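You operate a simulated robot arm through the tools that you are given. There is no shell and no other tool. Be economical: measure what you need, move in short steps, check, and stop when the job is done.

You run a simulated two-armed robot. Do the job below in one go: nothing can be reset, and whatever is moved stays where it is left.

Task
Put one of the green olives from the rubber mat of the sorting table in the small tan carton. Take the green bottle from the rubber mat of the sorting table and leave it on the third store shelf from the bottom. Put the small blue carton on the rubber mat of the sorting table away on the shelf under the small steel bench. Take the folded blue rag and put it on the top of the white table. Push the top drawer of the grey cupboard shut. Shut the bottom drawer of the grey cupboard. Take the white cap on the top of the grey cupboard and put it away on the bench top beside the hose rack. Take the small red carton and put it on the blue ribbed tile. Fetch the steel jug with a green handle and set it on the low carton table top. Take the clear jug with a purple handle and leave it on the top of the grey cupboard. Take the yellow-backed sponge and leave it on the small white tray. Pull the drawer with the blue handle open. The order is free. Set down upright: green bottle, small blue carton, small red carton, steel jug with a green handle, clear jug with a purple handle.

Only the result counts: the job must be done as asked and must still hold three seconds after the hand-in. Knocking over, shifting, dropping, spilling or breaking anything else fails it. A push-on lid holds only when it is set on centred and level and pressed home; a screw cap is set on level and turned clockwise until tight.

Robot
Two 7-joint arms with two-finger parallel grippers on one trunk, on a base that drives. Base frame: it is fixed to the floor where the robot stands at the start and does not move with it; the origin is under the middle of the robot, x ahead of it, y to its left, z up; the surface under the hand at the start is at about z = 800. Readings come in mm, rad, newtons and seconds.
The left shoulder is at the start at [50, 168, 1057], the right one opposite. With the tool pointing down near the work surface each hand reaches from about 220 to 660 mm from the robot's upright axis, wherever it stands, measured 20 degrees to its own side. Places, roughly: bench top beside the hose rack (24x42 cm) [-5760, -2520, 860]; blue ribbed tile (19x15x2 cm) [-900, -2300, 200]; bottom drawer of the grey cupboard [-1900, -4000, 200]; clear jug with a purple handle (15x10x17 cm) [-1700, -2200, 300]; drawer with the blue handle [-4100, -1500, 700]; folded blue rag (12x7x3 cm) [700, 1300, 800]; green bottle [750, -250, 1000]; green olive (3x3x3 cm) [700, -200, 800]; low carton table top [-2600, -4100, 600]; shelf under the small steel bench [-300, -4300, 300]; small blue carton (6x6x9 cm) [800, -400, 800]; small red carton (6x6x9 cm) [-400, -4200, 300]; small tan carton (12x12x8 cm) [-1300, -2500, 200]; small white tray (19x14x3 cm) [-5600, -1000, 900]; steel jug with a green handle (13x9x15 cm) [-1500, -2200, 300]; third store shelf [4200, -2400, 1100]; top drawer of the grey cupboard [-1900, -4000, 700]; top of the grey cupboard [-1400, -4200, 900]; top of the white table [-1400, -2400, 900]; white cap (5x5x3 cm) [-1500, -4300, 900]; yellow-backed sponge (7x4x4 cm) [-3200, -2700, 800]. Payload 1.57 kg a hand.
The tool frame of a hand sits at the grasp point between the pads (the TCP): z along the fingers, y along the line on which they close. The tips reach 30 mm beyond it. The gripper opens to 80 mm. The fingers are 17 mm wide and 12 mm thick; the gripper's body (40 by 82 mm) begins 80 mm behind the TCP.
Orientation is that of the tool frame in the base frame, as a unit quaternion [x, y, z, w]. With the fingers straight down and closing along the base's y, the tool's x points along the base's -x, its y along +y and its z along -z.

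Tools
- The arms move only by the tool servo_tool. It takes "left_steps", "right_steps" or both (then of equal length, played together; a hand with none holds still); each is a list of rows, each a list of 7 numbers: the shift along the base's x, y, z in mm, then the turn, a rotation vector about the base's x, y, z in rad, then the opening in per cent of the stroke, from 0 (shut) to 100 (fully open). In form: [[x, y, z, ax, ay, az, jaw], ...]. A call has 1 to 12 rows; each row shifts and turns the commanded pose from where the row before left it. A row lasts 0.2 s, in which the tool goes at most 50 mm and 0.15 rad; a call with a longer step from one row to the next is refused whole, and so is a gripper value outside its range. A pose out of reach is approached as far as the arm can. The call stops where the force on the tool passes 40 N (or 10 N more than at its start, if that is more) or the arm is blocked; 0.2 s more then pass. Each finger travels about 45 mm/s and halts on what it meets, pressing with about 42 N; the grip force reading is that of the motor and also rises with nothing between the fingers. The clock runs only during rows and for 0.2 s after the last one: add rows that do not move to give the fingers time. The reply holds the time, the measured pose of the TCP, the force on the tool along the base axes, the opening and the grip force, in the units named above and with some noise, with the torque about the TCP (base axes, N m) and any sound that the robot's microphone picked up.
- Cameras (640 x 400 px; columns grow to the right, rows downward): "scene" is now at [119.7, -26.8, 1280.3]; the picture's right is [-0.33, -0.94, 0.00], its down [-0.52, 0.19, -0.83] and it looks along [0.78, -0.28, -0.56] (base axes); focal length 282 px, centre (320, 200). "left" rides on the left gripper at [72, 7, -122] in its tool frame; the picture's right is [-0.09, 1.00, 0.00], its down [-0.84, -0.08, -0.54] and it looks along [-0.54, -0.05, 0.84] (tool axes); focal length 238 px, centre (320, 200). "right" rides on the right gripper at [72, -7, -122] in its tool frame; the picture's right is [0.09, 1.00, 0.00], its down [-0.84, 0.08, -0.54] and it looks along [-0.54, 0.05, 0.84] (tool axes); focal length 238 px, centre (320, 200). There is no depth. A picture from a camera that has moved, and an enlarged one, comes with that camera's place and axes in the base frame and with its lens. The place of the scene camera against the robot may be out by one fixed shift of up to 18 mm in any direction.
- get_image(camera): a new picture of that camera. It takes no simulated time.
- slide_trunk(by): slides the trunk up (or, below 0, down) by that many mm; the arms and the scene camera ride with it, the base frame stays. It gives what a move gives, with no picture.
- roll_base(legs): drives the robot by 1 to 6 legs, each [ahead, left, turn to the left] in mm, mm and rad, along the robot's own axes; the way and the turn of a leg run together, so that a leg with both is an arc; at most 1500 mm and 3.142 rad a leg. The arms and the cameras ride along, it lands a little off, and it stops where it bumps. It gives what a move gives.
- aim_head(pan, tilt): turns the head with the scene camera to pan (to the left, within 1.396 rad either way) and tilt (down, from -0.506 to 1.204), counted from straight ahead of the robot. It gives what a move gives.
- close_up(camera, box): a new picture of the part [left, top, right, bottom] of that camera's present view, enlarged. It takes no simulated time.
- sign_off(): hands the job in; it is judged then, once.

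Work in short steps. Places have to be worked out from the pictures, the camera data and where the tool is seen: move nearer, look again, correct. Check each grasp and each placing, and mend what went wrong. You have 535 turns and 316 pictures in all, those below and enlarged ones among them. Open the grippers and draw the arms clear of the work before you hand the job in, unless the task says otherwise; then end with one line.

The tools are called by a JSON object that holds its "op" and its "data". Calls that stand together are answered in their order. servo_tool: Moves the arms, as the interface text tells. Its arguments: {"type":"object","properties":{"left_steps":{"type":"array","items":{"type":"array","items":{"type":"number"}}},"right_steps":{"type":"array","items":{"type":"array","items":{"type":"number"}}}},"required":[]} The other tools are called the same way: slide_trunk (by) slides the trunk up or down; roll_base (legs) drives the base; aim_head (pan, tilt) turns the head that bears the scene camera; get_image (camera) takes a picture; close_up (camera, box) takes an enlarged picture of a part of a camera's view; sign_off () hands the job in.

At the start:

```text
t: 0.0
left_position: [407.6, 43.2, 1104.2]
left_tcp_rot: [0.0, 1.0, 0.001, 0.0]
left_wrist_force: [0.3, -0.2, -0.1]
left_torque: [0.01, 0.01, -0.01]
left_finger_gap: 80.0
left_finger_force: 0.1
right_position: [411.4, -359.8, 1096.2]
right_tcp_rot: [0.0, 1.0, 0.0, 0.0]
right_wrist_force: [-0.2, 0.3, -0.1]
right_torque: [-0.03, 0.0, -0.04]
right_finger_gap: 79.9
right_finger_force: 0.1
trunk travel left (down, up): [-225.0, 218.0]
robot x, y, heading: [-0.8, -0.3, 0.003]
head pan, tilt: [-0.342, 0.588]
```

scene: 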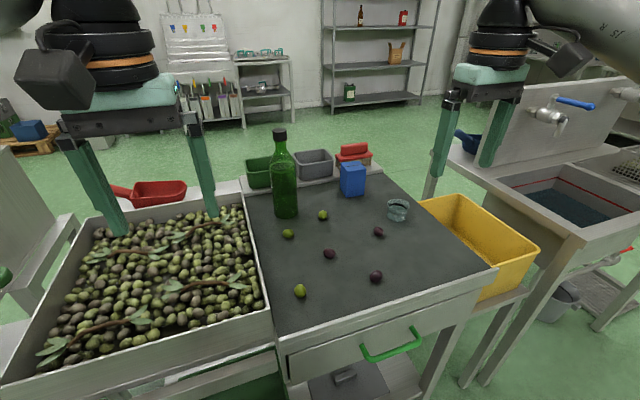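
right: 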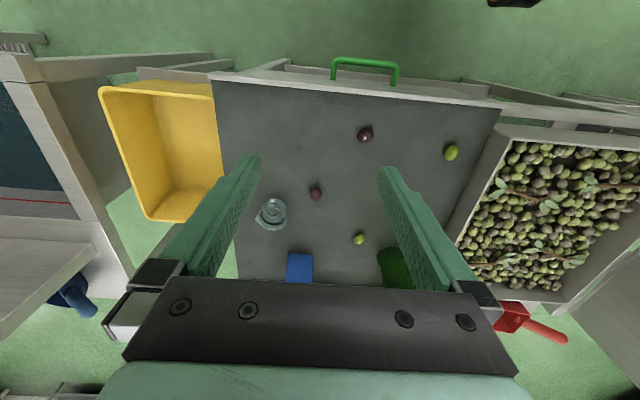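
left: 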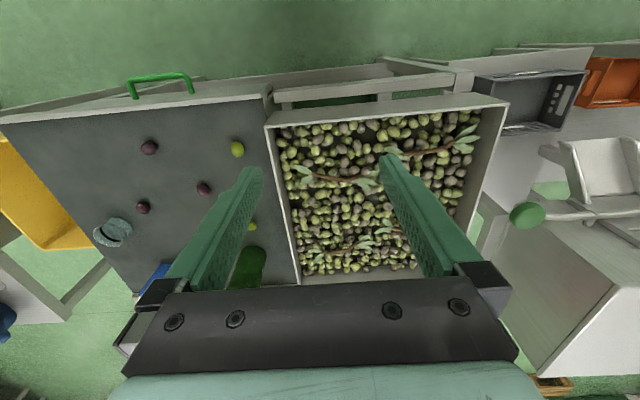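

I start with a look around using the head before touching anything.

{"op": "aim_head", "data": {"pan": 1.3, "tilt": 0.4}}

{"op": "get_image", "data": {"camera": "scene"}}

{"op": "aim_head", "data": {"pan": -1.35, "tilt": 0.4}}

{"op": "get_image", "data": {"camera": "scene"}}

```text
t: 1.7
left_position: [409.5, 44.0, 1103.9]
left_tcp_rot: [0.001, 1.0, 0.0, 0.001]
left_wrist_force: [-0.6, 0.3, -0.8]
left_torque: [-0.04, 0.0, -0.03]
left_finger_gap: 80.0
left_finger_force: 0.1
right_position: [412.1, -359.8, 1096.7]
right_tcp_rot: [0.001, 1.0, 0.0, -0.001]
right_wrist_force: [0.6, 0.2, 0.7]
right_torque: [-0.01, 0.0, -0.01]
right_finger_gap: 80.0
right_finger_force: 0.1
trunk travel left (down, up): [-225.0, 218.0]
robot x, y, heading: [-0.6, -1.7, -0.001]
head pan, tilt: [1.3, 0.4]
```

```text
312 pictures are left
camera scene: at [60.9, 92.2, 1297.4], right [0.96, -0.27, 0.0], down [-0.1, -0.38, -0.92], along [0.25, 0.89, -0.39], focal length 282 px, centre (320, 200)
```

scene: 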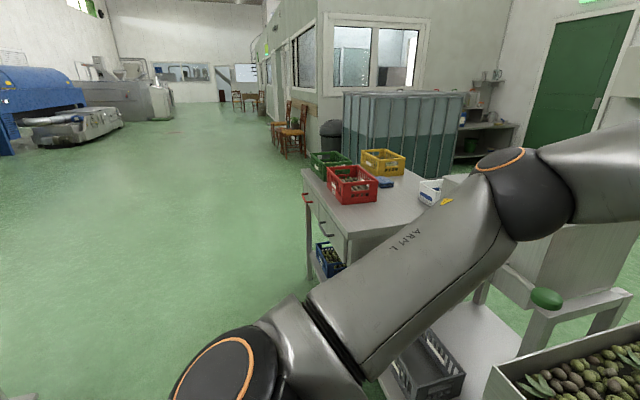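

```text
t: 4.1
left_position: [409.2, 44.6, 1104.3]
left_tcp_rot: [0.0, 1.0, 0.0, -0.001]
left_wrist_force: [-0.3, 0.5, 0.1]
left_torque: [0.0, 0.0, 0.03]
left_finger_gap: 80.0
left_finger_force: 0.1
right_position: [412.6, -359.7, 1096.3]
right_tcp_rot: [0.001, 1.0, 0.0, 0.0]
right_wrist_force: [-0.4, 0.0, -0.1]
right_torque: [0.0, 0.05, 0.01]
right_finger_gap: 80.1
right_finger_force: 0.0
trunk travel left (down, up): [-225.0, 218.0]
robot x, y, heading: [3.1, -1.6, -0.003]
head pan, tilt: [-1.349, 0.4]
```

```text
311 pictures are left
camera scene: at [56.5, -87.5, 1297.4], right [-0.98, -0.22, 0.0], down [-0.09, 0.38, -0.92], along [0.2, -0.9, -0.39], focal length 282 px, centre (320, 200)
```

scene: 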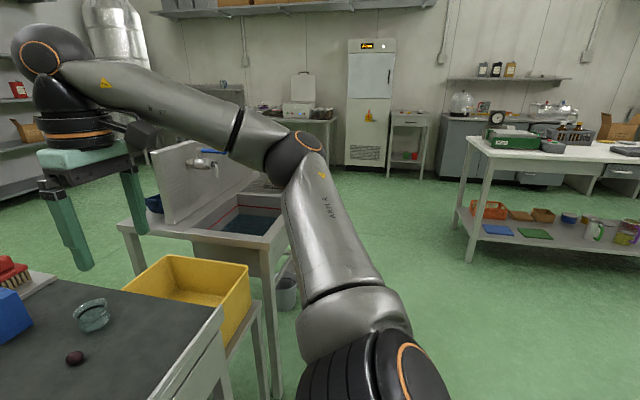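

The room layout is clear: the white table to the right carries the jugs and cartons on its lower shelf. I look closely at the mat now.

{"op": "aim_head", "data": {"pan": -0.3, "tilt": 0.5}}

{"op": "close_up", "data": {"camera": "scene", "box": [230, 100, 430, 225]}}

{"op": "close_up", "data": {"camera": "scene", "box": [270, 0, 470, 125]}}

```text
t: 5.4
left_position: [408.3, 43.3, 1104.3]
left_tcp_rot: [0.0, 1.0, 0.0, 0.0]
left_wrist_force: [-0.2, 0.5, 0.0]
left_torque: [-0.03, 0.0, -0.02]
left_finger_gap: 80.1
left_finger_force: 0.1
right_position: [413.9, -359.1, 1096.8]
right_tcp_rot: [0.0, 1.0, 0.0, 0.0]
right_wrist_force: [0.6, 0.1, 0.2]
right_torque: [-0.02, 0.01, 0.01]
right_finger_gap: 79.9
right_finger_force: 0.1
trunk travel left (down, up): [-225.0, 218.0]
robot x, y, heading: [3.7, 0.2, 0.0]
head pan, tilt: [-0.3, 0.499]
```

```text
3.20 times, centred on (330, 162) of scene
camera zoom: at [123.0, -24.1, 1288.3], right [-0.3, -0.96, 0.0], down [-0.46, 0.14, -0.88], along [0.84, -0.26, -0.48], focal length 904 px, centre (288, 320)
```

zoom: 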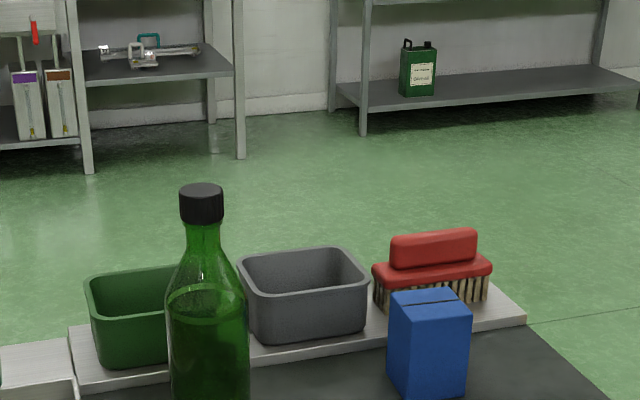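

```text
3.20 times, centred on (370, 62) of scene
camera zoom: at [123.0, -24.1, 1288.3], right [-0.3, -0.96, 0.0], down [-0.46, 0.14, -0.88], along [0.84, -0.26, -0.48], focal length 904 px, centre (160, 640)
```

zoom: 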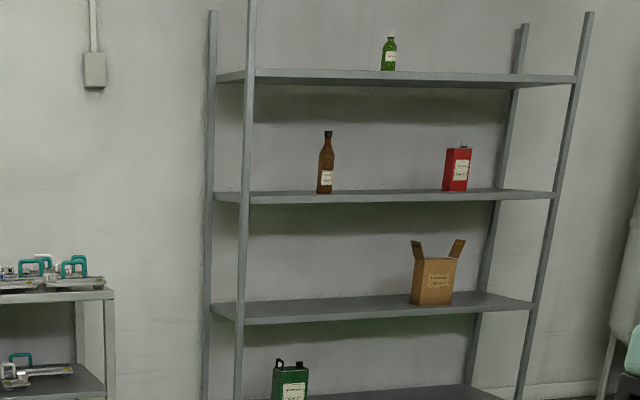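

The bottle stands near (765,-150) and the blue carton near (785,-370). I shift the base right so the left hand can take the bottle by its neck and the right hand the carton.

{"op": "roll_base", "data": {"legs": [[0, -250, 0]]}}

{"op": "get_image", "data": {"camera": "left"}}

{"op": "get_image", "data": {"camera": "right"}}

```text
t: 8.2
left_position: [407.6, -206.8, 1104.4]
left_tcp_rot: [0.001, 1.0, -0.001, 0.0]
left_wrist_force: [0.5, -0.7, -0.3]
left_torque: [0.01, -0.03, -0.01]
left_finger_gap: 80.1
left_finger_force: 0.0
right_position: [411.6, -610.1, 1097.9]
right_tcp_rot: [0.001, 1.0, 0.0, 0.0]
right_wrist_force: [0.1, -0.4, -0.3]
right_torque: [0.02, 0.04, -0.01]
right_finger_gap: 80.2
right_finger_force: 0.1
trunk travel left (down, up): [-225.0, 218.0]
robot x, y, heading: [1.4, -249.8, -0.0]
head pan, tilt: [-0.3, 0.499]
```

```text
308 pictures are left
camera left: at [337.2, -199.6, 1226.0], right [0.09, 1.0, 0.0], down [0.84, -0.08, 0.54], along [0.54, -0.05, -0.84], focal length 238 px, centre (320, 200)
```

left: 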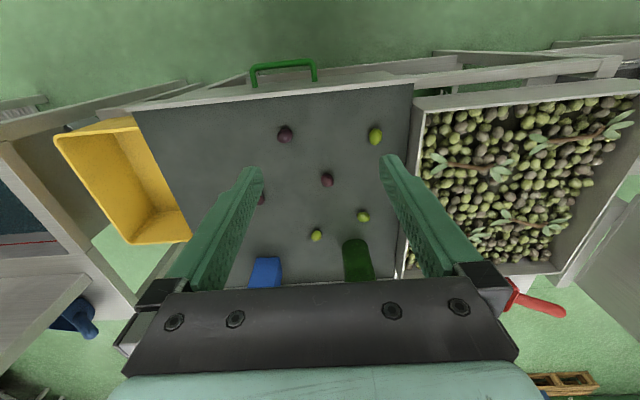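

```text
307 pictures are left
camera right: at [339.6, -616.4, 1217.9], right [-0.09, 1.0, 0.0], down [0.84, 0.08, 0.54], along [0.54, 0.05, -0.84], focal length 238 px, centre (320, 200)
```

right: 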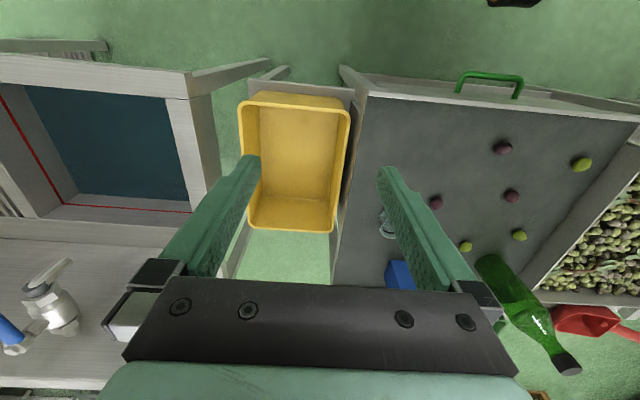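

From the left camera the bottle axis is near (768,-148). I pitch the left hand to 25° below level and bring it about 130 mm short of the neck, jaw open.

{"op": "servo_tool", "data": {"left_steps": [[26, 7.4, -12, 0, -0.14175, 0, 100], [26, 7.4, -12, 0, -0.14175, 0, 100], [26, 7.4, -12, 0, -0.14175, 0, 100], [26, 7.4, -12, 0, -0.14175, 0, 100], [26, 7.4, -12, 0, -0.14175, 0, 100], [26, 7.4, -12, 0, -0.14175, 0, 100], [26, 7.4, -12, 0, -0.14175, 0, 100], [26, 7.4, -10, 0, -0.14175, 0, 100], [0, 0, 0, 0, 0, 0, 100]]}}

{"op": "get_image", "data": {"camera": "left"}}

{"op": "get_image", "data": {"camera": "scene"}}

```text
t: 10.2
left_position: [616.7, -147.1, 1009.4]
left_tcp_rot: [0.001, 0.843, 0.0, 0.537]
left_wrist_force: [0.1, 0.3, 0.2]
left_torque: [0.02, 0.0, 0.01]
left_finger_gap: 80.2
left_finger_force: 0.0
right_position: [412.4, -610.6, 1097.6]
right_tcp_rot: [0.0, 1.0, 0.0, 0.0]
right_wrist_force: [-0.1, -0.1, 0.4]
right_torque: [-0.02, 0.04, -0.01]
right_finger_gap: 80.0
right_finger_force: 0.0
trunk travel left (down, up): [-225.0, 218.0]
robot x, y, heading: [-2.6, -252.7, -0.008]
head pan, tilt: [-0.3, 0.499]
```

```text
306 pictures are left
camera left: at [476.9, -139.5, 995.9], right [0.04, 1.0, 0.08], down [-0.14, -0.08, 0.99], along [0.99, -0.05, 0.13], focal length 238 px, centre (320, 200)
```

left: 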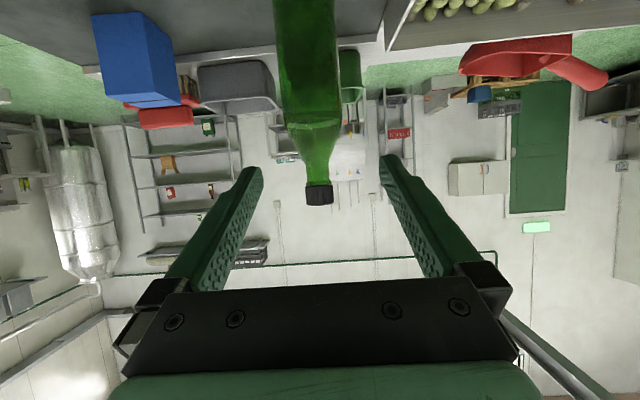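

```text
305 pictures are left
camera scene: at [122.7, -274.0, 1288.3], right [-0.3, -0.95, 0.0], down [-0.46, 0.14, -0.88], along [0.84, -0.26, -0.48], focal length 282 px, centre (320, 200)
```

scene: 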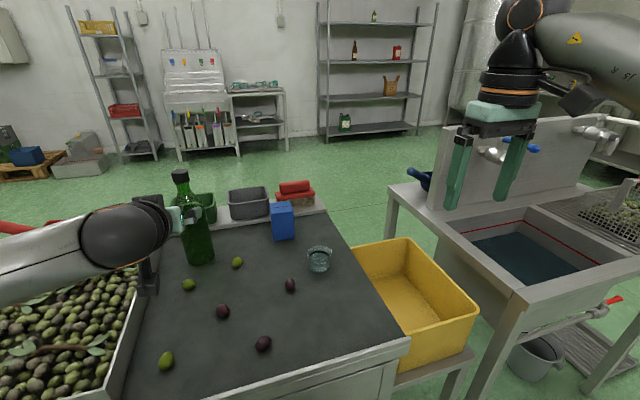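

The neck spans about z 975–1020 on the axis near (768,-154). I advance level to it, then close.

{"op": "servo_tool", "data": {"left_steps": [[30, -1.4, -2, 0, 0, 0, 100], [30, -1.4, -2, 0, 0, 0, 100], [30, -1.4, -2, 0, 0, 0, 100], [30, -1.4, -2, 0, 0, 0, 100], [26, -1.4, -2, 0, 0, 0, 100], [0, 0, 0, 0, 0, 0, 100]]}}

{"op": "get_image", "data": {"camera": "left"}}

```text
t: 11.6
left_position: [763.1, -155.9, 998.8]
left_tcp_rot: [0.001, 0.844, 0.0, 0.536]
left_wrist_force: [0.1, 0.4, -0.5]
left_torque: [-0.01, -0.01, 0.01]
left_finger_gap: 79.8
left_finger_force: 0.0
right_position: [411.8, -611.1, 1096.2]
right_tcp_rot: [0.0, 1.0, 0.001, 0.001]
right_wrist_force: [0.6, 0.7, -0.1]
right_torque: [0.02, 0.0, -0.04]
right_finger_gap: 80.1
right_finger_force: 0.0
trunk travel left (down, up): [-225.0, 218.0]
robot x, y, heading: [-3.0, -249.6, 0.002]
head pan, tilt: [-0.3, 0.499]
```

```text
304 pictures are left
camera left: at [622.8, -147.2, 985.2], right [0.04, 1.0, 0.09], down [-0.14, -0.08, 0.99], along [0.99, -0.05, 0.13], focal length 238 px, centre (320, 200)
```

left: 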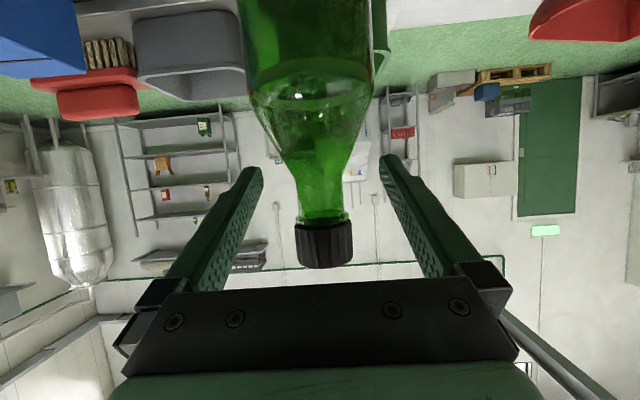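

The neck sits centred between the fingers at TCP height. I close the left gripper and lift slightly.

{"op": "servo_tool", "data": {"left_steps": [[0, 0, 0, 0, 0, 0, 50], [0, 0, 0, 0, 0, 0, 25], [0, 0, 0, 0, 0, 0, 20], [0, 0, 0, 0, 0, 0, 20], [0, 0, 0, 0, 0, 0, 15], [0, 0, 0, 0, 0, 0, 15]]}}

```text
t: 13.0
left_position: [762.6, -154.4, 999.8]
left_tcp_rot: [0.001, 0.844, 0.0, 0.537]
left_wrist_force: [1.3, -1.3, 0.7]
left_torque: [-0.45, -0.17, 0.03]
left_finger_gap: 26.5
left_finger_force: 37.8
right_position: [411.3, -610.3, 1095.7]
right_tcp_rot: [0.0, 1.0, 0.0, 0.0]
right_wrist_force: [0.1, -0.2, 0.4]
right_torque: [0.0, 0.0, 0.03]
right_finger_gap: 80.0
right_finger_force: 0.0
trunk travel left (down, up): [-225.0, 218.0]
robot x, y, heading: [0.7, -248.2, -0.004]
head pan, tilt: [-0.3, 0.499]
```

Gripped at 26.5 mm. Now lift straight up and check.

{"op": "servo_tool", "data": {"left_steps": [[0, 0, 15, 0, 0, 0, 0], [0, 0, 25, 0, 0, 0, 0], [0, 0, 30, 0, 0, 0, 0], [0, 0, 30, 0, 0, 0, 0], [0, 0, 30, 0, 0, 0, 0], [-40, 0, 0, 0, 0, 0, 0], [-40, 10, 0, 0, 0, 0, 0], [-40, 20, 0, 0, 0, 0, 0], [-40, 25, 0, 0, 0, 0, 0], [-40, 25, 0, 0, 0, 0, 0], [0, 0, 0, 0, 0, 0, 0]]}}

{"op": "get_image", "data": {"camera": "scene"}}

{"op": "get_image", "data": {"camera": "right"}}

```text
t: 15.4
left_position: [562.6, -72.2, 1129.6]
left_tcp_rot: [0.001, 0.843, 0.0, 0.538]
left_wrist_force: [-0.2, 0.3, -5.1]
left_torque: [-0.01, -0.05, -0.03]
left_finger_gap: 27.1
left_finger_force: 37.5
right_position: [412.5, -609.9, 1096.5]
right_tcp_rot: [0.001, 1.0, 0.0, 0.001]
right_wrist_force: [-0.1, 0.4, -0.7]
right_torque: [0.01, 0.02, -0.01]
right_finger_gap: 80.1
right_finger_force: 0.1
trunk travel left (down, up): [-225.0, 218.0]
robot x, y, heading: [-0.0, -250.0, 0.005]
head pan, tilt: [-0.3, 0.499]
```

```text
303 pictures are left
camera scene: at [123.1, -274.0, 1288.2], right [-0.3, -0.95, 0.0], down [-0.46, 0.14, -0.88], along [0.84, -0.26, -0.48], focal length 282 px, centre (320, 200)
```

scene: 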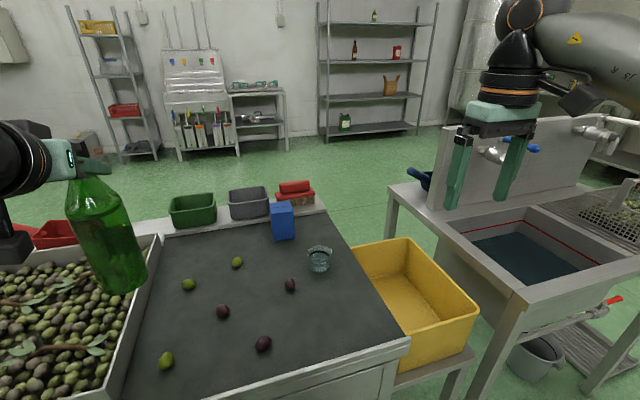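

```text
302 pictures are left
camera right: at [340.0, -616.3, 1217.8], right [-0.09, 1.0, 0.0], down [0.84, 0.08, 0.54], along [0.54, 0.05, -0.84], focal length 238 px, centre (320, 200)
```

right: 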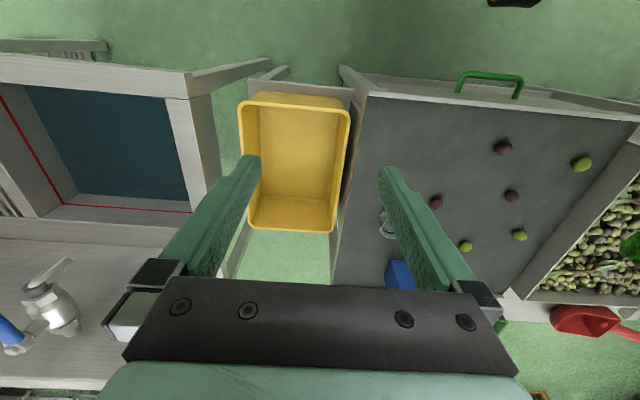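

Bottle held, 0.5 kg. Now I bring the right hand, pitched 45°, in front of the blue carton and look.

{"op": "servo_tool", "data": {"right_steps": [[31, 29, -14, 0, -0.0982, 0, 100], [31, 29, -14, 0, -0.0982, 0, 100], [31, 29, -14, 0, -0.0982, 0, 100], [31, 29, -14, 0, -0.0982, 0, 100], [31, 29, -14, 0, -0.0982, 0, 100], [31, 29, -14, 0, -0.0982, 0, 100], [31, 29, -14, 0, -0.0982, 0, 100], [31, 29, -14, 0, -0.0982, 0, 100], [0, 0, 0, 0, 0, 0, 100]]}}

{"op": "get_image", "data": {"camera": "right"}}

```text
t: 17.4
left_position: [563.0, -73.2, 1130.3]
left_tcp_rot: [0.0, 0.844, 0.001, 0.536]
left_wrist_force: [0.1, -0.1, -3.8]
left_torque: [0.0, -0.07, -0.01]
left_finger_gap: 26.4
left_finger_force: 37.7
right_position: [661.7, -377.4, 983.4]
right_tcp_rot: [0.001, 0.924, 0.0, 0.383]
right_wrist_force: [0.2, -0.5, 0.1]
right_torque: [0.0, 0.02, 0.03]
right_finger_gap: 80.1
right_finger_force: 0.1
trunk travel left (down, up): [-225.0, 218.0]
robot x, y, heading: [-0.5, -249.4, 0.001]
head pan, tilt: [-0.3, 0.499]
```

```text
301 pictures are left
camera right: at [523.2, -383.9, 1017.9], right [-0.06, 1.0, -0.06], down [0.21, 0.08, 0.98], along [0.98, 0.05, -0.21], focal length 238 px, centre (320, 200)
```

right: 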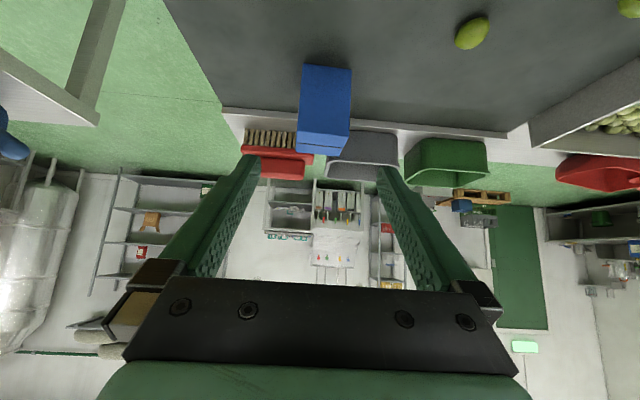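

The carton is square to the axes, front face x≈768, centre (798,-374). I move along the tool axis onto it and close.

{"op": "servo_tool", "data": {"right_steps": [[27, 0.6, -26, 0, 0, 0, 100], [27, 0.6, -26, 0, 0, 0, 100], [27, 0.6, -26, 0, 0, 0, 100], [27, 0.6, -26, 0, 0, 0, 100], [27, 0.6, -26, 0, 0, 0, 100], [0, 0, 0, 0, 0, 0, 100], [0, 0, 0, 0, 0, 0, 70], [0, 0, 0, 0, 0, 0, 60], [0, 0, 0, 0, 0, 0, 50], [0, 0, 0, 0, 0, 0, 50]]}}

{"op": "get_image", "data": {"camera": "right"}}

```text
t: 19.6
left_position: [563.0, -73.2, 1129.8]
left_tcp_rot: [0.001, 0.844, 0.0, 0.537]
left_wrist_force: [-0.3, 0.1, -2.9]
left_torque: [-0.01, -0.03, 0.0]
left_finger_gap: 26.8
left_finger_force: 37.4
right_position: [768.3, -376.1, 871.3]
right_tcp_rot: [0.002, 0.924, 0.0, 0.382]
right_wrist_force: [-0.1, 0.4, -0.3]
right_torque: [-0.04, 0.02, 0.02]
right_finger_gap: 60.5
right_finger_force: 38.1
right hand out of reach, approached as far as the arm can: row 5
trunk travel left (down, up): [-225.0, 218.0]
robot x, y, heading: [0.5, -249.8, 0.001]
head pan, tilt: [-0.3, 0.499]
```

```text
300 pictures are left
camera right: at [630.0, -382.6, 905.2], right [-0.06, 1.0, -0.06], down [0.21, 0.08, 0.98], along [0.98, 0.05, -0.21], focal length 238 px, centre (320, 200)
```

right: 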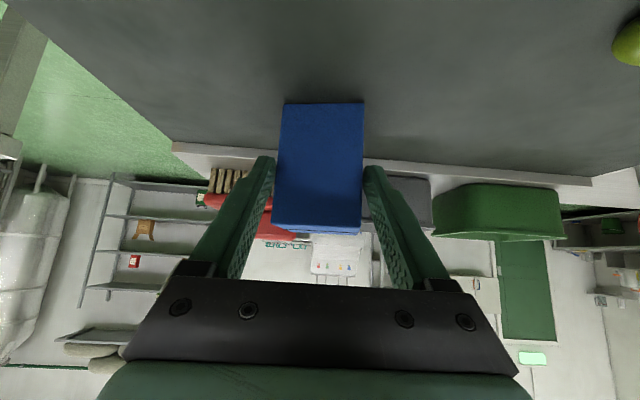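

The arm ended short at x=768, so the grip would only hold the front edge. I open, back off, drive a little ahead, and redo it.

{"op": "servo_tool", "data": {"right_steps": [[0, 0, 0, 0, 0, 0, 100], [0, 0, 0, 0, 0, 0, 100], [-30, 0, 30, 0, 0, 0, 100], [-30, 0, 30, 0, 0, 0, 100], [-30, 0, 30, 0, 0, 0, 100], [0, 0, 0, 0, 0, 0, 100]]}}

{"op": "roll_base", "data": {"legs": [[60, 0, 0]]}}

```text
t: 21.0
left_position: [563.5, -74.1, 1129.8]
left_tcp_rot: [0.0, 0.844, 0.001, 0.536]
left_wrist_force: [-0.7, -0.1, -5.1]
left_torque: [-0.01, 0.0, 0.01]
left_finger_gap: 26.5
left_finger_force: 37.1
right_position: [677.0, -375.8, 960.8]
right_tcp_rot: [0.001, 0.924, 0.0, 0.383]
right_wrist_force: [-0.3, -0.1, 0.5]
right_torque: [0.01, -0.01, -0.02]
right_finger_gap: 79.8
right_finger_force: 0.1
trunk travel left (down, up): [-225.0, 218.0]
robot x, y, heading: [-0.0, -245.1, -0.004]
head pan, tilt: [-0.3, 0.499]
```

```text
t: 21.9
left_position: [622.5, -74.5, 1130.1]
left_tcp_rot: [0.001, 0.844, 0.0, 0.537]
left_wrist_force: [-0.3, 0.1, -4.9]
left_torque: [0.04, -0.05, 0.02]
left_finger_gap: 26.5
left_finger_force: 37.3
right_position: [736.5, -377.0, 959.0]
right_tcp_rot: [0.001, 0.924, 0.0, 0.383]
right_wrist_force: [0.9, 0.0, 0.6]
right_torque: [0.01, 0.02, -0.02]
right_finger_gap: 80.1
right_finger_force: 0.0
trunk travel left (down, up): [-225.0, 218.0]
robot x, y, heading: [60.3, -250.0, -0.004]
head pan, tilt: [-0.3, 0.499]
```

Drive went cleanly. I go down onto the carton and close again.

{"op": "servo_tool", "data": {"right_steps": [[12, 0.6, -22, 0, 0, 0, 100], [12, 0.6, -22, 0, 0, 0, 100], [12, 0.6, -22, 0, 0, 0, 100], [12, 0.6, -22, 0, 0, 0, 100], [13, 0.6, -21, 0, 0, 0, 100], [0, 0, 0, 0, 0, 0, 100], [0, 0, 0, 0, 0, 0, 70], [0, 0, 0, 0, 0, 0, 60], [0, 0, 0, 0, 0, 0, 50], [0, 0, 0, 0, 0, 0, 50]]}}

{"op": "get_image", "data": {"camera": "right"}}

```text
t: 24.1
left_position: [622.9, -73.7, 1130.0]
left_tcp_rot: [0.001, 0.844, 0.001, 0.536]
left_wrist_force: [-1.5, -0.1, -4.3]
left_torque: [-0.03, -0.02, -0.04]
left_finger_gap: 26.9
left_finger_force: 37.8
right_position: [798.6, -373.4, 851.1]
right_tcp_rot: [0.001, 0.924, 0.0, 0.383]
right_wrist_force: [0.6, 0.3, -0.2]
right_torque: [0.0, -0.05, 0.02]
right_finger_gap: 59.6
right_finger_force: 30.1
trunk travel left (down, up): [-225.0, 218.0]
robot x, y, heading: [61.2, -248.4, -0.002]
head pan, tilt: [-0.3, 0.499]
```

```text
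299 pictures are left
camera right: at [660.6, -379.1, 885.8], right [-0.06, 1.0, -0.06], down [0.21, 0.08, 0.98], along [0.98, 0.05, -0.21], focal length 238 px, centre (320, 200)
```

right: 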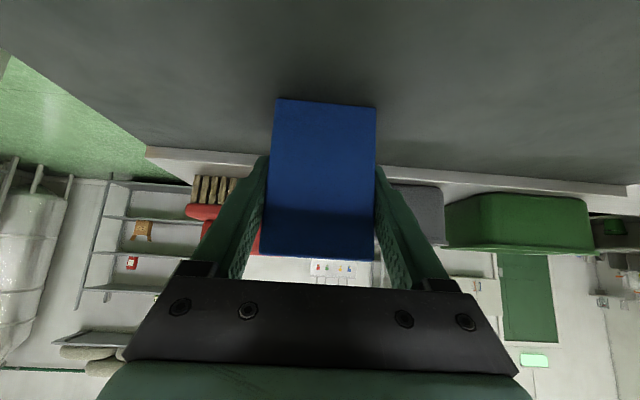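

Carton gripped at centre. Lift, and pull both arms in for driving.

{"op": "servo_tool", "data": {"right_steps": [[0, 0, 20, 0, 0, 0, 40], [0, 0, 35, 0, 0, 0, 40], [0, 0, 40, 0, 0, 0, 40], [0, 0, 40, 0, 0, 0, 40], [-45, 0, 10, 0, 0, 0, 40], [-45, 0, 10, 0, 0, 0, 40], [-45, 0, 0, 0, 0, 0, 40], [-45, 0, 0, 0, 0, 0, 40], [-45, -10, 0, 0, 0, 0, 40], [-45, -10, 0, 0, 0, 0, 40], [-20, -10, 0, 0, 0, 0, 40]], "left_steps": [[0, 0, 0, 0, 0, 0, 0], [0, 0, 0, 0, 0, 0, 0], [0, 0, 0, 0, 0, 0, 0], [0, 0, 0, 0, 0, 0, 0], [-30, 0, 0, 0, 0, 0, 0], [-30, 0, 0, 0, 0, 0, 0], [-30, 0, 0, 0, 0, 0, 0], [-20, 0, 0, 0, 0, 0, 0], [0, 0, 0, 0, 0, 0, 0], [0, 0, 0, 0, 0, 0, 0], [0, 0, 0, 0, 0, 0, 0]]}}

{"op": "aim_head", "data": {"pan": -0.9, "tilt": 0.5}}

{"op": "get_image", "data": {"camera": "scene"}}

```text
t: 26.5
left_position: [513.5, -74.1, 1129.0]
left_tcp_rot: [0.001, 0.844, 0.0, 0.537]
left_wrist_force: [-0.2, 0.1, -5.1]
left_torque: [-0.03, -0.03, -0.02]
left_finger_gap: 26.5
left_finger_force: 37.5
right_position: [506.9, -403.6, 1005.9]
right_tcp_rot: [0.001, 0.924, 0.0, 0.382]
right_wrist_force: [0.2, -0.1, -0.6]
right_torque: [-0.01, -0.01, 0.02]
right_finger_gap: 59.0
right_finger_force: 41.5
trunk travel left (down, up): [-225.0, 218.0]
robot x, y, heading: [59.3, -247.9, -0.005]
head pan, tilt: [-0.3, 0.499]
```

```text
t: 27.5
left_position: [513.8, -73.6, 1129.0]
left_tcp_rot: [0.002, 0.844, 0.0, 0.537]
left_wrist_force: [0.2, -0.1, -3.5]
left_torque: [-0.01, -0.06, 0.0]
left_finger_gap: 26.6
left_finger_force: 37.1
right_position: [507.4, -403.0, 1006.5]
right_tcp_rot: [0.002, 0.924, 0.0, 0.383]
right_wrist_force: [-0.7, -0.4, -1.4]
right_torque: [0.02, 0.01, 0.01]
right_finger_gap: 59.5
right_finger_force: 41.7
trunk travel left (down, up): [-225.0, 218.0]
robot x, y, heading: [58.5, -249.4, -0.003]
head pan, tilt: [-0.901, 0.499]
```

```text
298 pictures are left
camera scene: at [152.3, -318.3, 1288.3], right [-0.78, -0.62, 0.0], down [-0.3, 0.38, -0.88], along [0.54, -0.69, -0.48], focal length 282 px, centre (320, 200)
```

scene: 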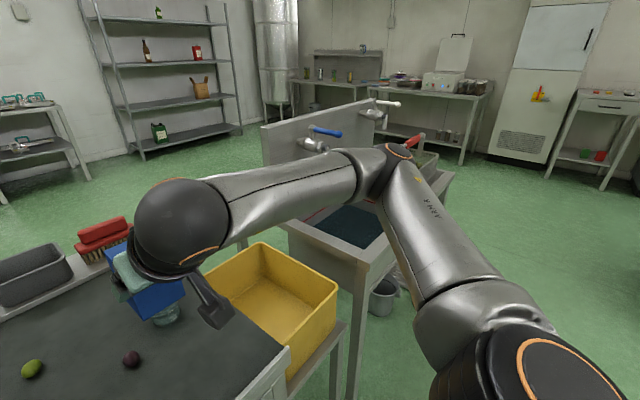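

Both items are held. I back out, slide right past the sink to open floor, then look before driving to the store shelf.

{"op": "roll_base", "data": {"legs": [[-260, 0, 0], [0, -1500, 0], [0, -300, 0]]}}

{"op": "aim_head", "data": {"pan": -0.2, "tilt": 0.35}}

{"op": "get_image", "data": {"camera": "scene"}}

{"op": "aim_head", "data": {"pan": -1.39, "tilt": 0.5}}

{"op": "get_image", "data": {"camera": "scene"}}

```text
t: 45.1
left_position: [237.8, -1875.5, 1129.2]
left_tcp_rot: [0.005, 0.844, -0.003, 0.536]
left_wrist_force: [-0.1, -0.3, -4.0]
left_torque: [-0.02, -0.02, 0.0]
left_finger_gap: 26.5
left_finger_force: 37.5
right_position: [229.4, -2204.0, 1005.9]
right_tcp_rot: [0.006, 0.924, -0.002, 0.383]
right_wrist_force: [0.4, 0.1, -0.7]
right_torque: [0.01, -0.01, -0.04]
right_finger_gap: 59.1
right_finger_force: 42.0
trunk travel left (down, up): [-225.0, 218.0]
robot x, y, heading: [-218.3, -2046.8, -0.015]
head pan, tilt: [-0.901, 0.499]
```

```text
t: 46.2
left_position: [238.1, -1875.2, 1129.3]
left_tcp_rot: [0.005, 0.844, -0.002, 0.537]
left_wrist_force: [-0.6, 1.1, -4.6]
left_torque: [-0.02, 0.0, 0.03]
left_finger_gap: 26.5
left_finger_force: 37.4
right_position: [229.3, -2203.9, 1006.0]
right_tcp_rot: [0.006, 0.924, -0.001, 0.382]
right_wrist_force: [0.1, 0.5, -0.9]
right_torque: [0.01, 0.0, -0.02]
right_finger_gap: 59.4
right_finger_force: 42.1
trunk travel left (down, up): [-225.0, 218.0]
robot x, y, heading: [-215.9, -2048.8, -0.013]
head pan, tilt: [-0.201, 0.351]
```

```text
297 pictures are left
camera scene: at [-90.1, -2063.2, 1301.9], right [-0.21, -0.98, 0.0], down [-0.34, 0.07, -0.94], along [0.92, -0.2, -0.34], focal length 282 px, centre (320, 200)
```

scene: 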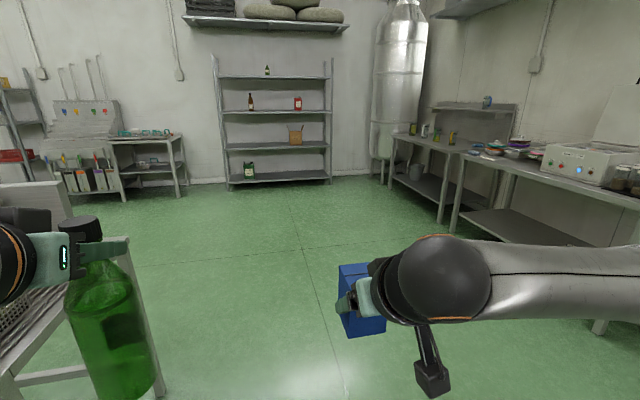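

```text
t: 47.5
left_position: [238.4, -1875.2, 1130.9]
left_tcp_rot: [0.006, 0.843, -0.003, 0.537]
left_wrist_force: [-0.1, -0.4, -3.4]
left_torque: [-0.05, -0.01, -0.03]
left_finger_gap: 26.2
left_finger_force: 37.1
right_position: [228.6, -2204.2, 1006.4]
right_tcp_rot: [0.006, 0.924, -0.002, 0.383]
right_wrist_force: [0.0, 0.4, -1.1]
right_torque: [-0.01, -0.01, 0.01]
right_finger_gap: 59.2
right_finger_force: 42.1
trunk travel left (down, up): [-225.0, 218.0]
robot x, y, heading: [-217.5, -2042.1, -0.014]
head pan, tilt: [-1.389, 0.499]
```

```text
296 pictures are left
camera scene: at [-165.7, -2133.1, 1288.3], right [-0.99, -0.17, 0.0], down [-0.08, 0.47, -0.88], along [0.15, -0.87, -0.48], focal length 282 px, centre (320, 200)
```

scene: 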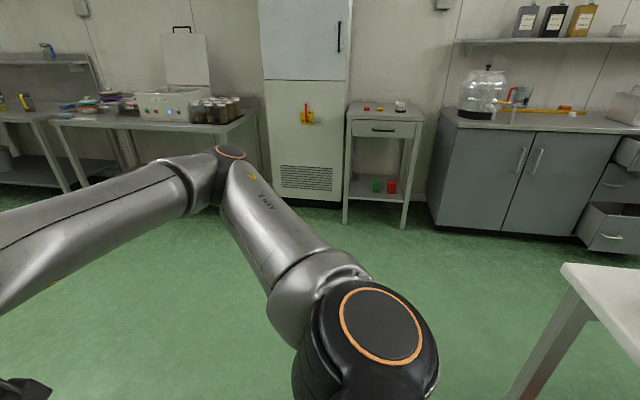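

The store shelf's third board has free room near y≈-2340 between the brown bottle and the red can. I drive to about 1 m in front of it.

{"op": "roll_base", "data": {"legs": [[1500, -230, 0.014], [1500, -240, 0]]}}

{"op": "aim_head", "data": {"pan": 0.0, "tilt": 0.1}}

{"op": "get_image", "data": {"camera": "scene"}}

{"op": "get_image", "data": {"camera": "left"}}

```text
refused: leg 1 is longer than a leg can be; nothing moved
```

```text
t: 49.1
left_position: [237.7, -1875.7, 1129.7]
left_tcp_rot: [0.005, 0.844, -0.002, 0.537]
left_wrist_force: [-0.3, -0.1, -4.2]
left_torque: [0.01, -0.01, 0.0]
left_finger_gap: 26.3
left_finger_force: 37.2
right_position: [228.6, -2205.1, 1007.9]
right_tcp_rot: [0.007, 0.924, -0.002, 0.383]
right_wrist_force: [-0.3, -0.6, -0.8]
right_torque: [0.01, 0.01, -0.02]
right_finger_gap: 59.1
right_finger_force: 41.9
trunk travel left (down, up): [-225.0, 218.0]
robot x, y, heading: [-217.2, -2043.4, -0.018]
head pan, tilt: [0.0, 0.099]
```

```text
295 pictures are left
camera scene: at [-89.0, -2044.6, 1325.3], right [-0.01, -1.0, 0.0], down [-0.1, 0.0, -0.99], along [0.99, -0.01, -0.1], focal length 282 px, centre (320, 200)
```

scene: 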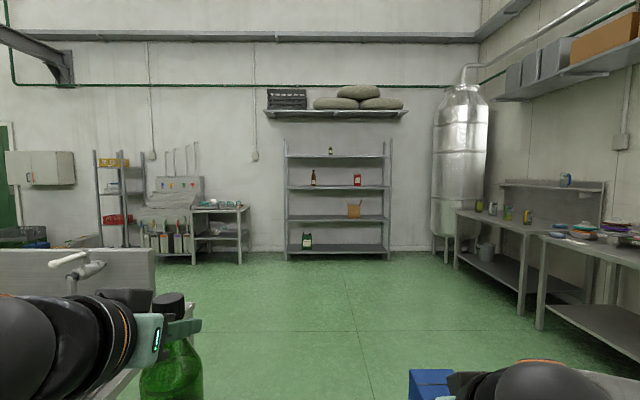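

```text
294 pictures are left
camera left: at [97.7, -1865.9, 1115.5], right [0.05, 1.0, 0.08], down [-0.14, -0.08, 0.99], along [0.99, -0.06, 0.13], focal length 238 px, centre (320, 200)
```

left: 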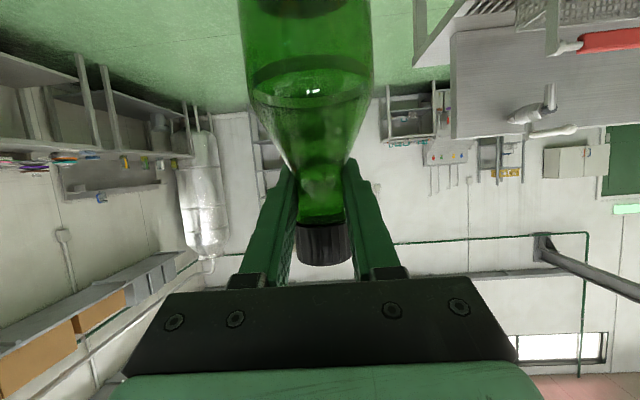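

Leg was too long; I repeat with shorter legs.

{"op": "roll_base", "data": {"legs": [[1300, -230, 0.014], [1300, -230, 0], [500, 0, 0]]}}

{"op": "get_image", "data": {"camera": "scene"}}

{"op": "get_image", "data": {"camera": "left"}}

```text
t: 64.5
left_position: [3331.7, -2365.2, 1129.3]
left_tcp_rot: [0.004, 0.844, -0.001, 0.536]
left_wrist_force: [0.1, -0.1, -3.9]
left_torque: [0.03, -0.06, 0.02]
left_finger_gap: 26.6
left_finger_force: 36.9
right_position: [3323.8, -2693.9, 1006.7]
right_tcp_rot: [0.003, 0.924, -0.001, 0.383]
right_wrist_force: [0.0, 0.1, -0.2]
right_torque: [0.01, 0.03, 0.01]
right_finger_gap: 59.4
right_finger_force: 41.8
trunk travel left (down, up): [-225.0, 218.0]
robot x, y, heading: [2877.5, -2538.0, -0.01]
head pan, tilt: [0.0, 0.099]
```

```text
293 pictures are left
camera scene: at [3005.3, -2536.8, 1325.3], right [-0.01, -1.0, 0.0], down [-0.1, 0.0, -0.99], along [0.99, -0.01, -0.1], focal length 282 px, centre (320, 200)
```

scene: 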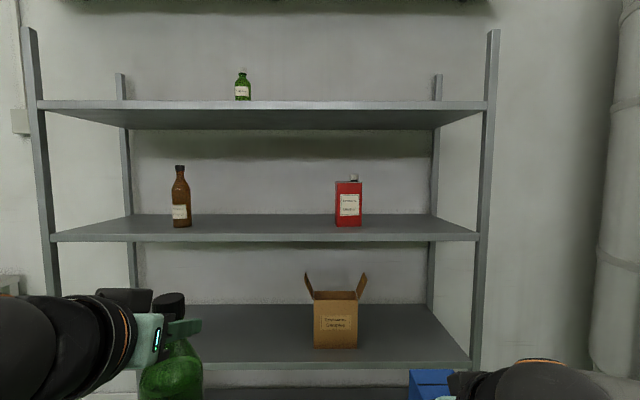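

```text
292 pictures are left
camera left: at [3191.2, -2357.4, 1115.4], right [0.05, 1.0, 0.08], down [-0.14, -0.08, 0.99], along [0.99, -0.06, 0.13], focal length 238 px, centre (320, 200)
```

left: 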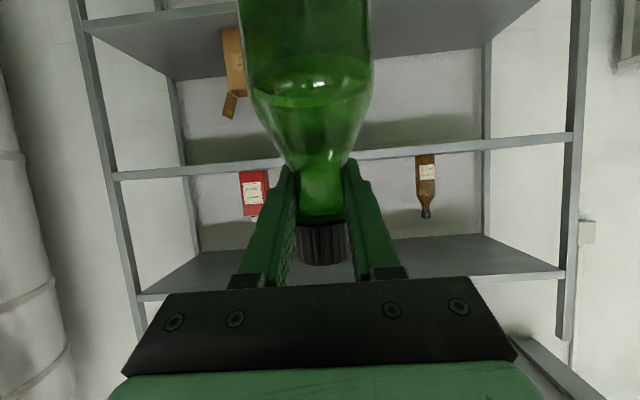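

The third shelf's surface is at about z≈1070–1100 with front edge x≈4100. I raise the trunk so the bottle clears it and look again for better parallax.

{"op": "slide_trunk", "data": {"by": 200}}

{"op": "roll_base", "data": {"legs": [[300, 0, 0.01]]}}

{"op": "aim_head", "data": {"pan": 0.0, "tilt": 0.45}}

{"op": "get_image", "data": {"camera": "scene"}}

{"op": "get_image", "data": {"camera": "left"}}

```text
t: 66.6
left_position: [3331.3, -2365.0, 1328.9]
left_tcp_rot: [0.003, 0.844, -0.001, 0.537]
left_wrist_force: [-0.5, 1.3, -4.5]
left_torque: [-0.03, 0.0, 0.01]
left_finger_gap: 26.2
left_finger_force: 36.7
right_position: [3322.7, -2695.1, 1205.8]
right_tcp_rot: [0.003, 0.924, -0.002, 0.383]
right_wrist_force: [0.0, -0.4, -1.8]
right_torque: [0.0, 0.01, -0.01]
right_finger_gap: 59.3
right_finger_force: 42.0
trunk travel left (down, up): [-425.0, 18.0]
robot x, y, heading: [2877.1, -2542.5, -0.011]
head pan, tilt: [0.0, 0.099]
```

```text
t: 68.7
left_position: [3628.6, -2362.6, 1329.3]
left_tcp_rot: [0.0, 0.844, 0.001, 0.536]
left_wrist_force: [-0.2, 0.0, -4.0]
left_torque: [0.0, -0.01, -0.01]
left_finger_gap: 26.6
left_finger_force: 37.3
right_position: [3622.4, -2692.2, 1204.9]
right_tcp_rot: [0.001, 0.924, -0.001, 0.383]
right_wrist_force: [0.3, 0.6, -1.8]
right_torque: [-0.03, 0.03, -0.02]
right_finger_gap: 59.2
right_finger_force: 41.5
trunk travel left (down, up): [-425.0, 18.0]
robot x, y, heading: [3176.9, -2535.7, 0.003]
head pan, tilt: [0.0, 0.099]
```

```text
t: 69.5
left_position: [3626.9, -2362.6, 1328.9]
left_tcp_rot: [0.0, 0.843, 0.0, 0.537]
left_wrist_force: [-0.5, 0.5, -4.7]
left_torque: [0.03, -0.02, 0.0]
left_finger_gap: 26.3
left_finger_force: 37.5
right_position: [3623.3, -2695.0, 1205.9]
right_tcp_rot: [0.001, 0.924, 0.001, 0.383]
right_wrist_force: [0.8, -0.8, -0.8]
right_torque: [0.02, 0.0, 0.01]
right_finger_gap: 59.3
right_finger_force: 41.9
trunk travel left (down, up): [-425.0, 18.0]
robot x, y, heading: [3174.6, -2539.7, -0.004]
head pan, tilt: [0.0, 0.45]
```

```text
291 pictures are left
camera scene: at [3302.4, -2537.2, 1492.8], right [0.0, -1.0, 0.0], down [-0.43, 0.0, -0.9], along [0.9, 0.0, -0.43], focal length 282 px, centre (320, 200)
```

scene: 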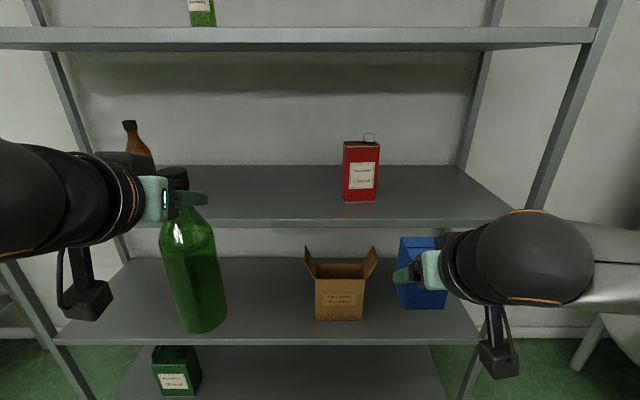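

```text
290 pictures are left
camera left: at [3487.0, -2356.4, 1315.4], right [0.04, 1.0, 0.09], down [-0.14, -0.08, 0.99], along [0.99, -0.05, 0.13], focal length 238 px, centre (320, 200)
```

left: 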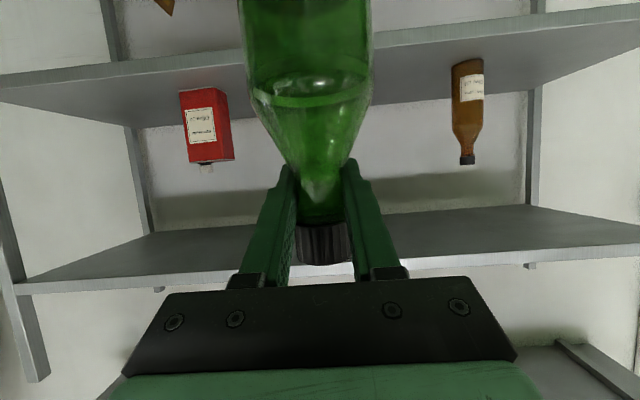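

Both cameras agree: third-shelf front edge x≈4031, surface z≈1079. I drive 250 mm nearer, then reach the bottle in over the shelf.

{"op": "roll_base", "data": {"legs": [[250, 0, 0]]}}

{"op": "servo_tool", "data": {"left_steps": [[40, 0, 0, 0, 0, 0, 0], [40, 0, 0, 0, 0, 0, 0], [40, 0, 0, 0, 0, 0, 0], [40, 0, 0, 0, 0, 0, 0], [0, 0, 0, 0, 0, 0, 0]]}}

{"op": "get_image", "data": {"camera": "scene"}}

```text
t: 71.3
left_position: [3876.2, -2364.4, 1328.6]
left_tcp_rot: [0.0, 0.844, 0.001, 0.536]
left_wrist_force: [0.9, -0.2, -4.2]
left_torque: [-0.06, -0.02, 0.01]
left_finger_gap: 26.2
left_finger_force: 37.2
right_position: [3871.6, -2693.4, 1206.3]
right_tcp_rot: [0.001, 0.924, 0.0, 0.383]
right_wrist_force: [-0.5, 0.0, -1.6]
right_torque: [-0.04, 0.0, -0.04]
right_finger_gap: 58.8
right_finger_force: 41.8
trunk travel left (down, up): [-425.0, 18.0]
robot x, y, heading: [3422.8, -2540.3, -0.001]
head pan, tilt: [0.0, 0.45]
```

```text
t: 72.5
left_position: [4036.6, -2365.9, 1329.5]
left_tcp_rot: [0.001, 0.844, 0.001, 0.536]
left_wrist_force: [-0.3, -0.2, -4.3]
left_torque: [0.0, -0.02, -0.01]
left_finger_gap: 26.2
left_finger_force: 37.4
right_position: [3872.2, -2693.5, 1207.7]
right_tcp_rot: [0.001, 0.923, 0.0, 0.384]
right_wrist_force: [0.5, 1.4, -0.6]
right_torque: [-0.02, 0.02, -0.02]
right_finger_gap: 59.4
right_finger_force: 42.5
trunk travel left (down, up): [-425.0, 18.0]
robot x, y, heading: [3424.1, -2541.5, 0.001]
head pan, tilt: [0.0, 0.45]
```

```text
289 pictures are left
camera scene: at [3551.0, -2537.4, 1492.8], right [0.0, -1.0, 0.0], down [-0.44, 0.0, -0.9], along [0.9, 0.0, -0.44], focal length 282 px, centre (320, 200)
```

scene: 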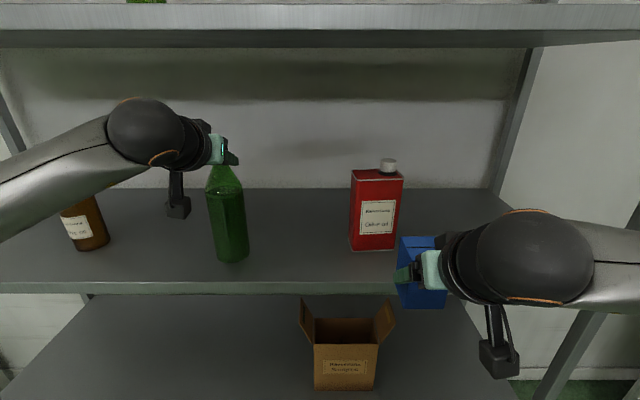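

The bottle hovers above the shelf front. I reach in 105 mm more and lower gently.

{"op": "servo_tool", "data": {"left_steps": [[35, 0, 0, 0, 0, 0, 0], [35, 0, 0, 0, 0, 0, 0], [35, 0, 0, 0, 0, 0, 0], [0, 0, -15, 0, 0, 0, 0], [0, 0, -15, 0, 0, 0, 0], [0, 0, -8, 0, 0, 0, 0], [0, 0, 0, 0, 0, 0, 0]]}}

{"op": "get_image", "data": {"camera": "scene"}}

```text
t: 74.1
left_position: [4138.5, -2363.9, 1301.7]
left_tcp_rot: [0.001, 0.839, -0.001, 0.544]
left_wrist_force: [5.1, 2.6, 26.5]
left_torque: [0.11, -0.26, 0.06]
left_finger_gap: 26.2
left_finger_force: 36.8
right_position: [3869.6, -2693.4, 1208.4]
right_tcp_rot: [0.0, 0.923, 0.001, 0.384]
right_wrist_force: [0.4, 0.1, -0.6]
right_torque: [0.0, 0.0, -0.01]
right_finger_gap: 58.8
right_finger_force: 41.5
trunk travel left (down, up): [-425.0, 18.0]
robot x, y, heading: [3425.2, -2541.6, -0.003]
head pan, tilt: [0.0, 0.45]
```

```text
288 pictures are left
camera scene: at [3548.4, -2538.1, 1493.5], right [0.0, -1.0, 0.0], down [-0.43, 0.0, -0.9], along [0.9, 0.0, -0.43], focal length 282 px, centre (320, 200)
```

scene: 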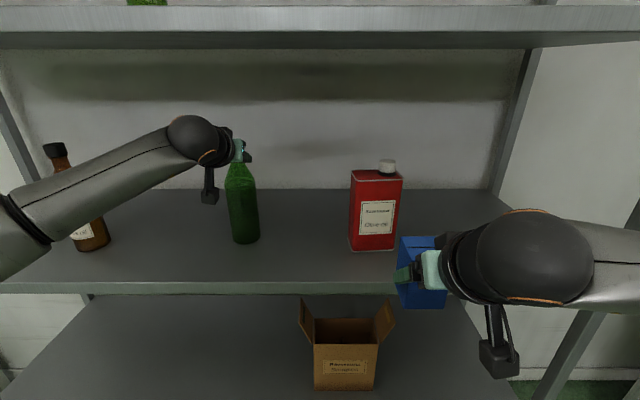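

Contact at TCP z≈1301 (shelf ≈1100). I relieve the press a bit, open slowly, then back straight out.

{"op": "servo_tool", "data": {"left_steps": [[0, 0, 7, 0, 0, 0, 0], [0, 0, 0, 0, 0, 0, 0], [0, 0, 0, 0, 0, 0, 36], [0, 0, 0, 0, 0, 0, 50], [0, 0, 0, 0, 0, 0, 80], [0, 0, 0, 0, 0, 0, 100], [0, 0, 0, 0, 0, 0, 100], [0, 0, 0, 0, 0, 0, 100]]}}

{"op": "get_image", "data": {"camera": "left"}}

```text
t: 75.9
left_position: [4141.0, -2365.3, 1298.4]
left_tcp_rot: [0.002, 0.844, -0.001, 0.537]
left_wrist_force: [0.7, 0.5, -0.6]
left_torque: [-0.03, 0.0, 0.01]
left_finger_gap: 79.8
left_finger_force: 0.0
right_position: [3870.8, -2692.7, 1206.4]
right_tcp_rot: [0.0, 0.924, 0.001, 0.383]
right_wrist_force: [0.6, -0.8, 0.0]
right_torque: [0.02, 0.02, 0.0]
right_finger_gap: 59.3
right_finger_force: 42.1
trunk travel left (down, up): [-425.0, 18.0]
robot x, y, heading: [3424.8, -2538.7, -0.002]
head pan, tilt: [0.0, 0.45]
```

```text
287 pictures are left
camera left: at [4000.5, -2356.9, 1284.7], right [0.04, 1.0, 0.09], down [-0.14, -0.08, 0.99], along [0.99, -0.05, 0.13], focal length 238 px, centre (320, 200)
```

left: 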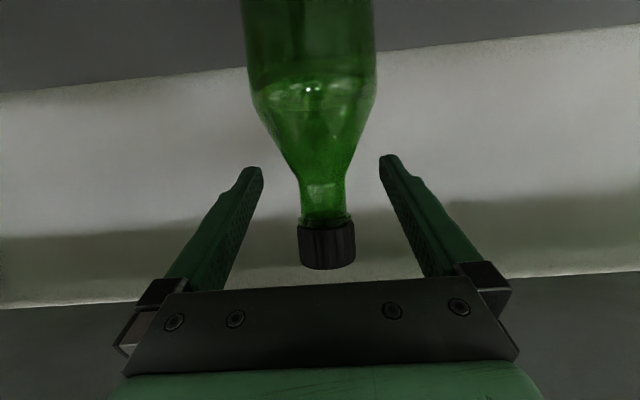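

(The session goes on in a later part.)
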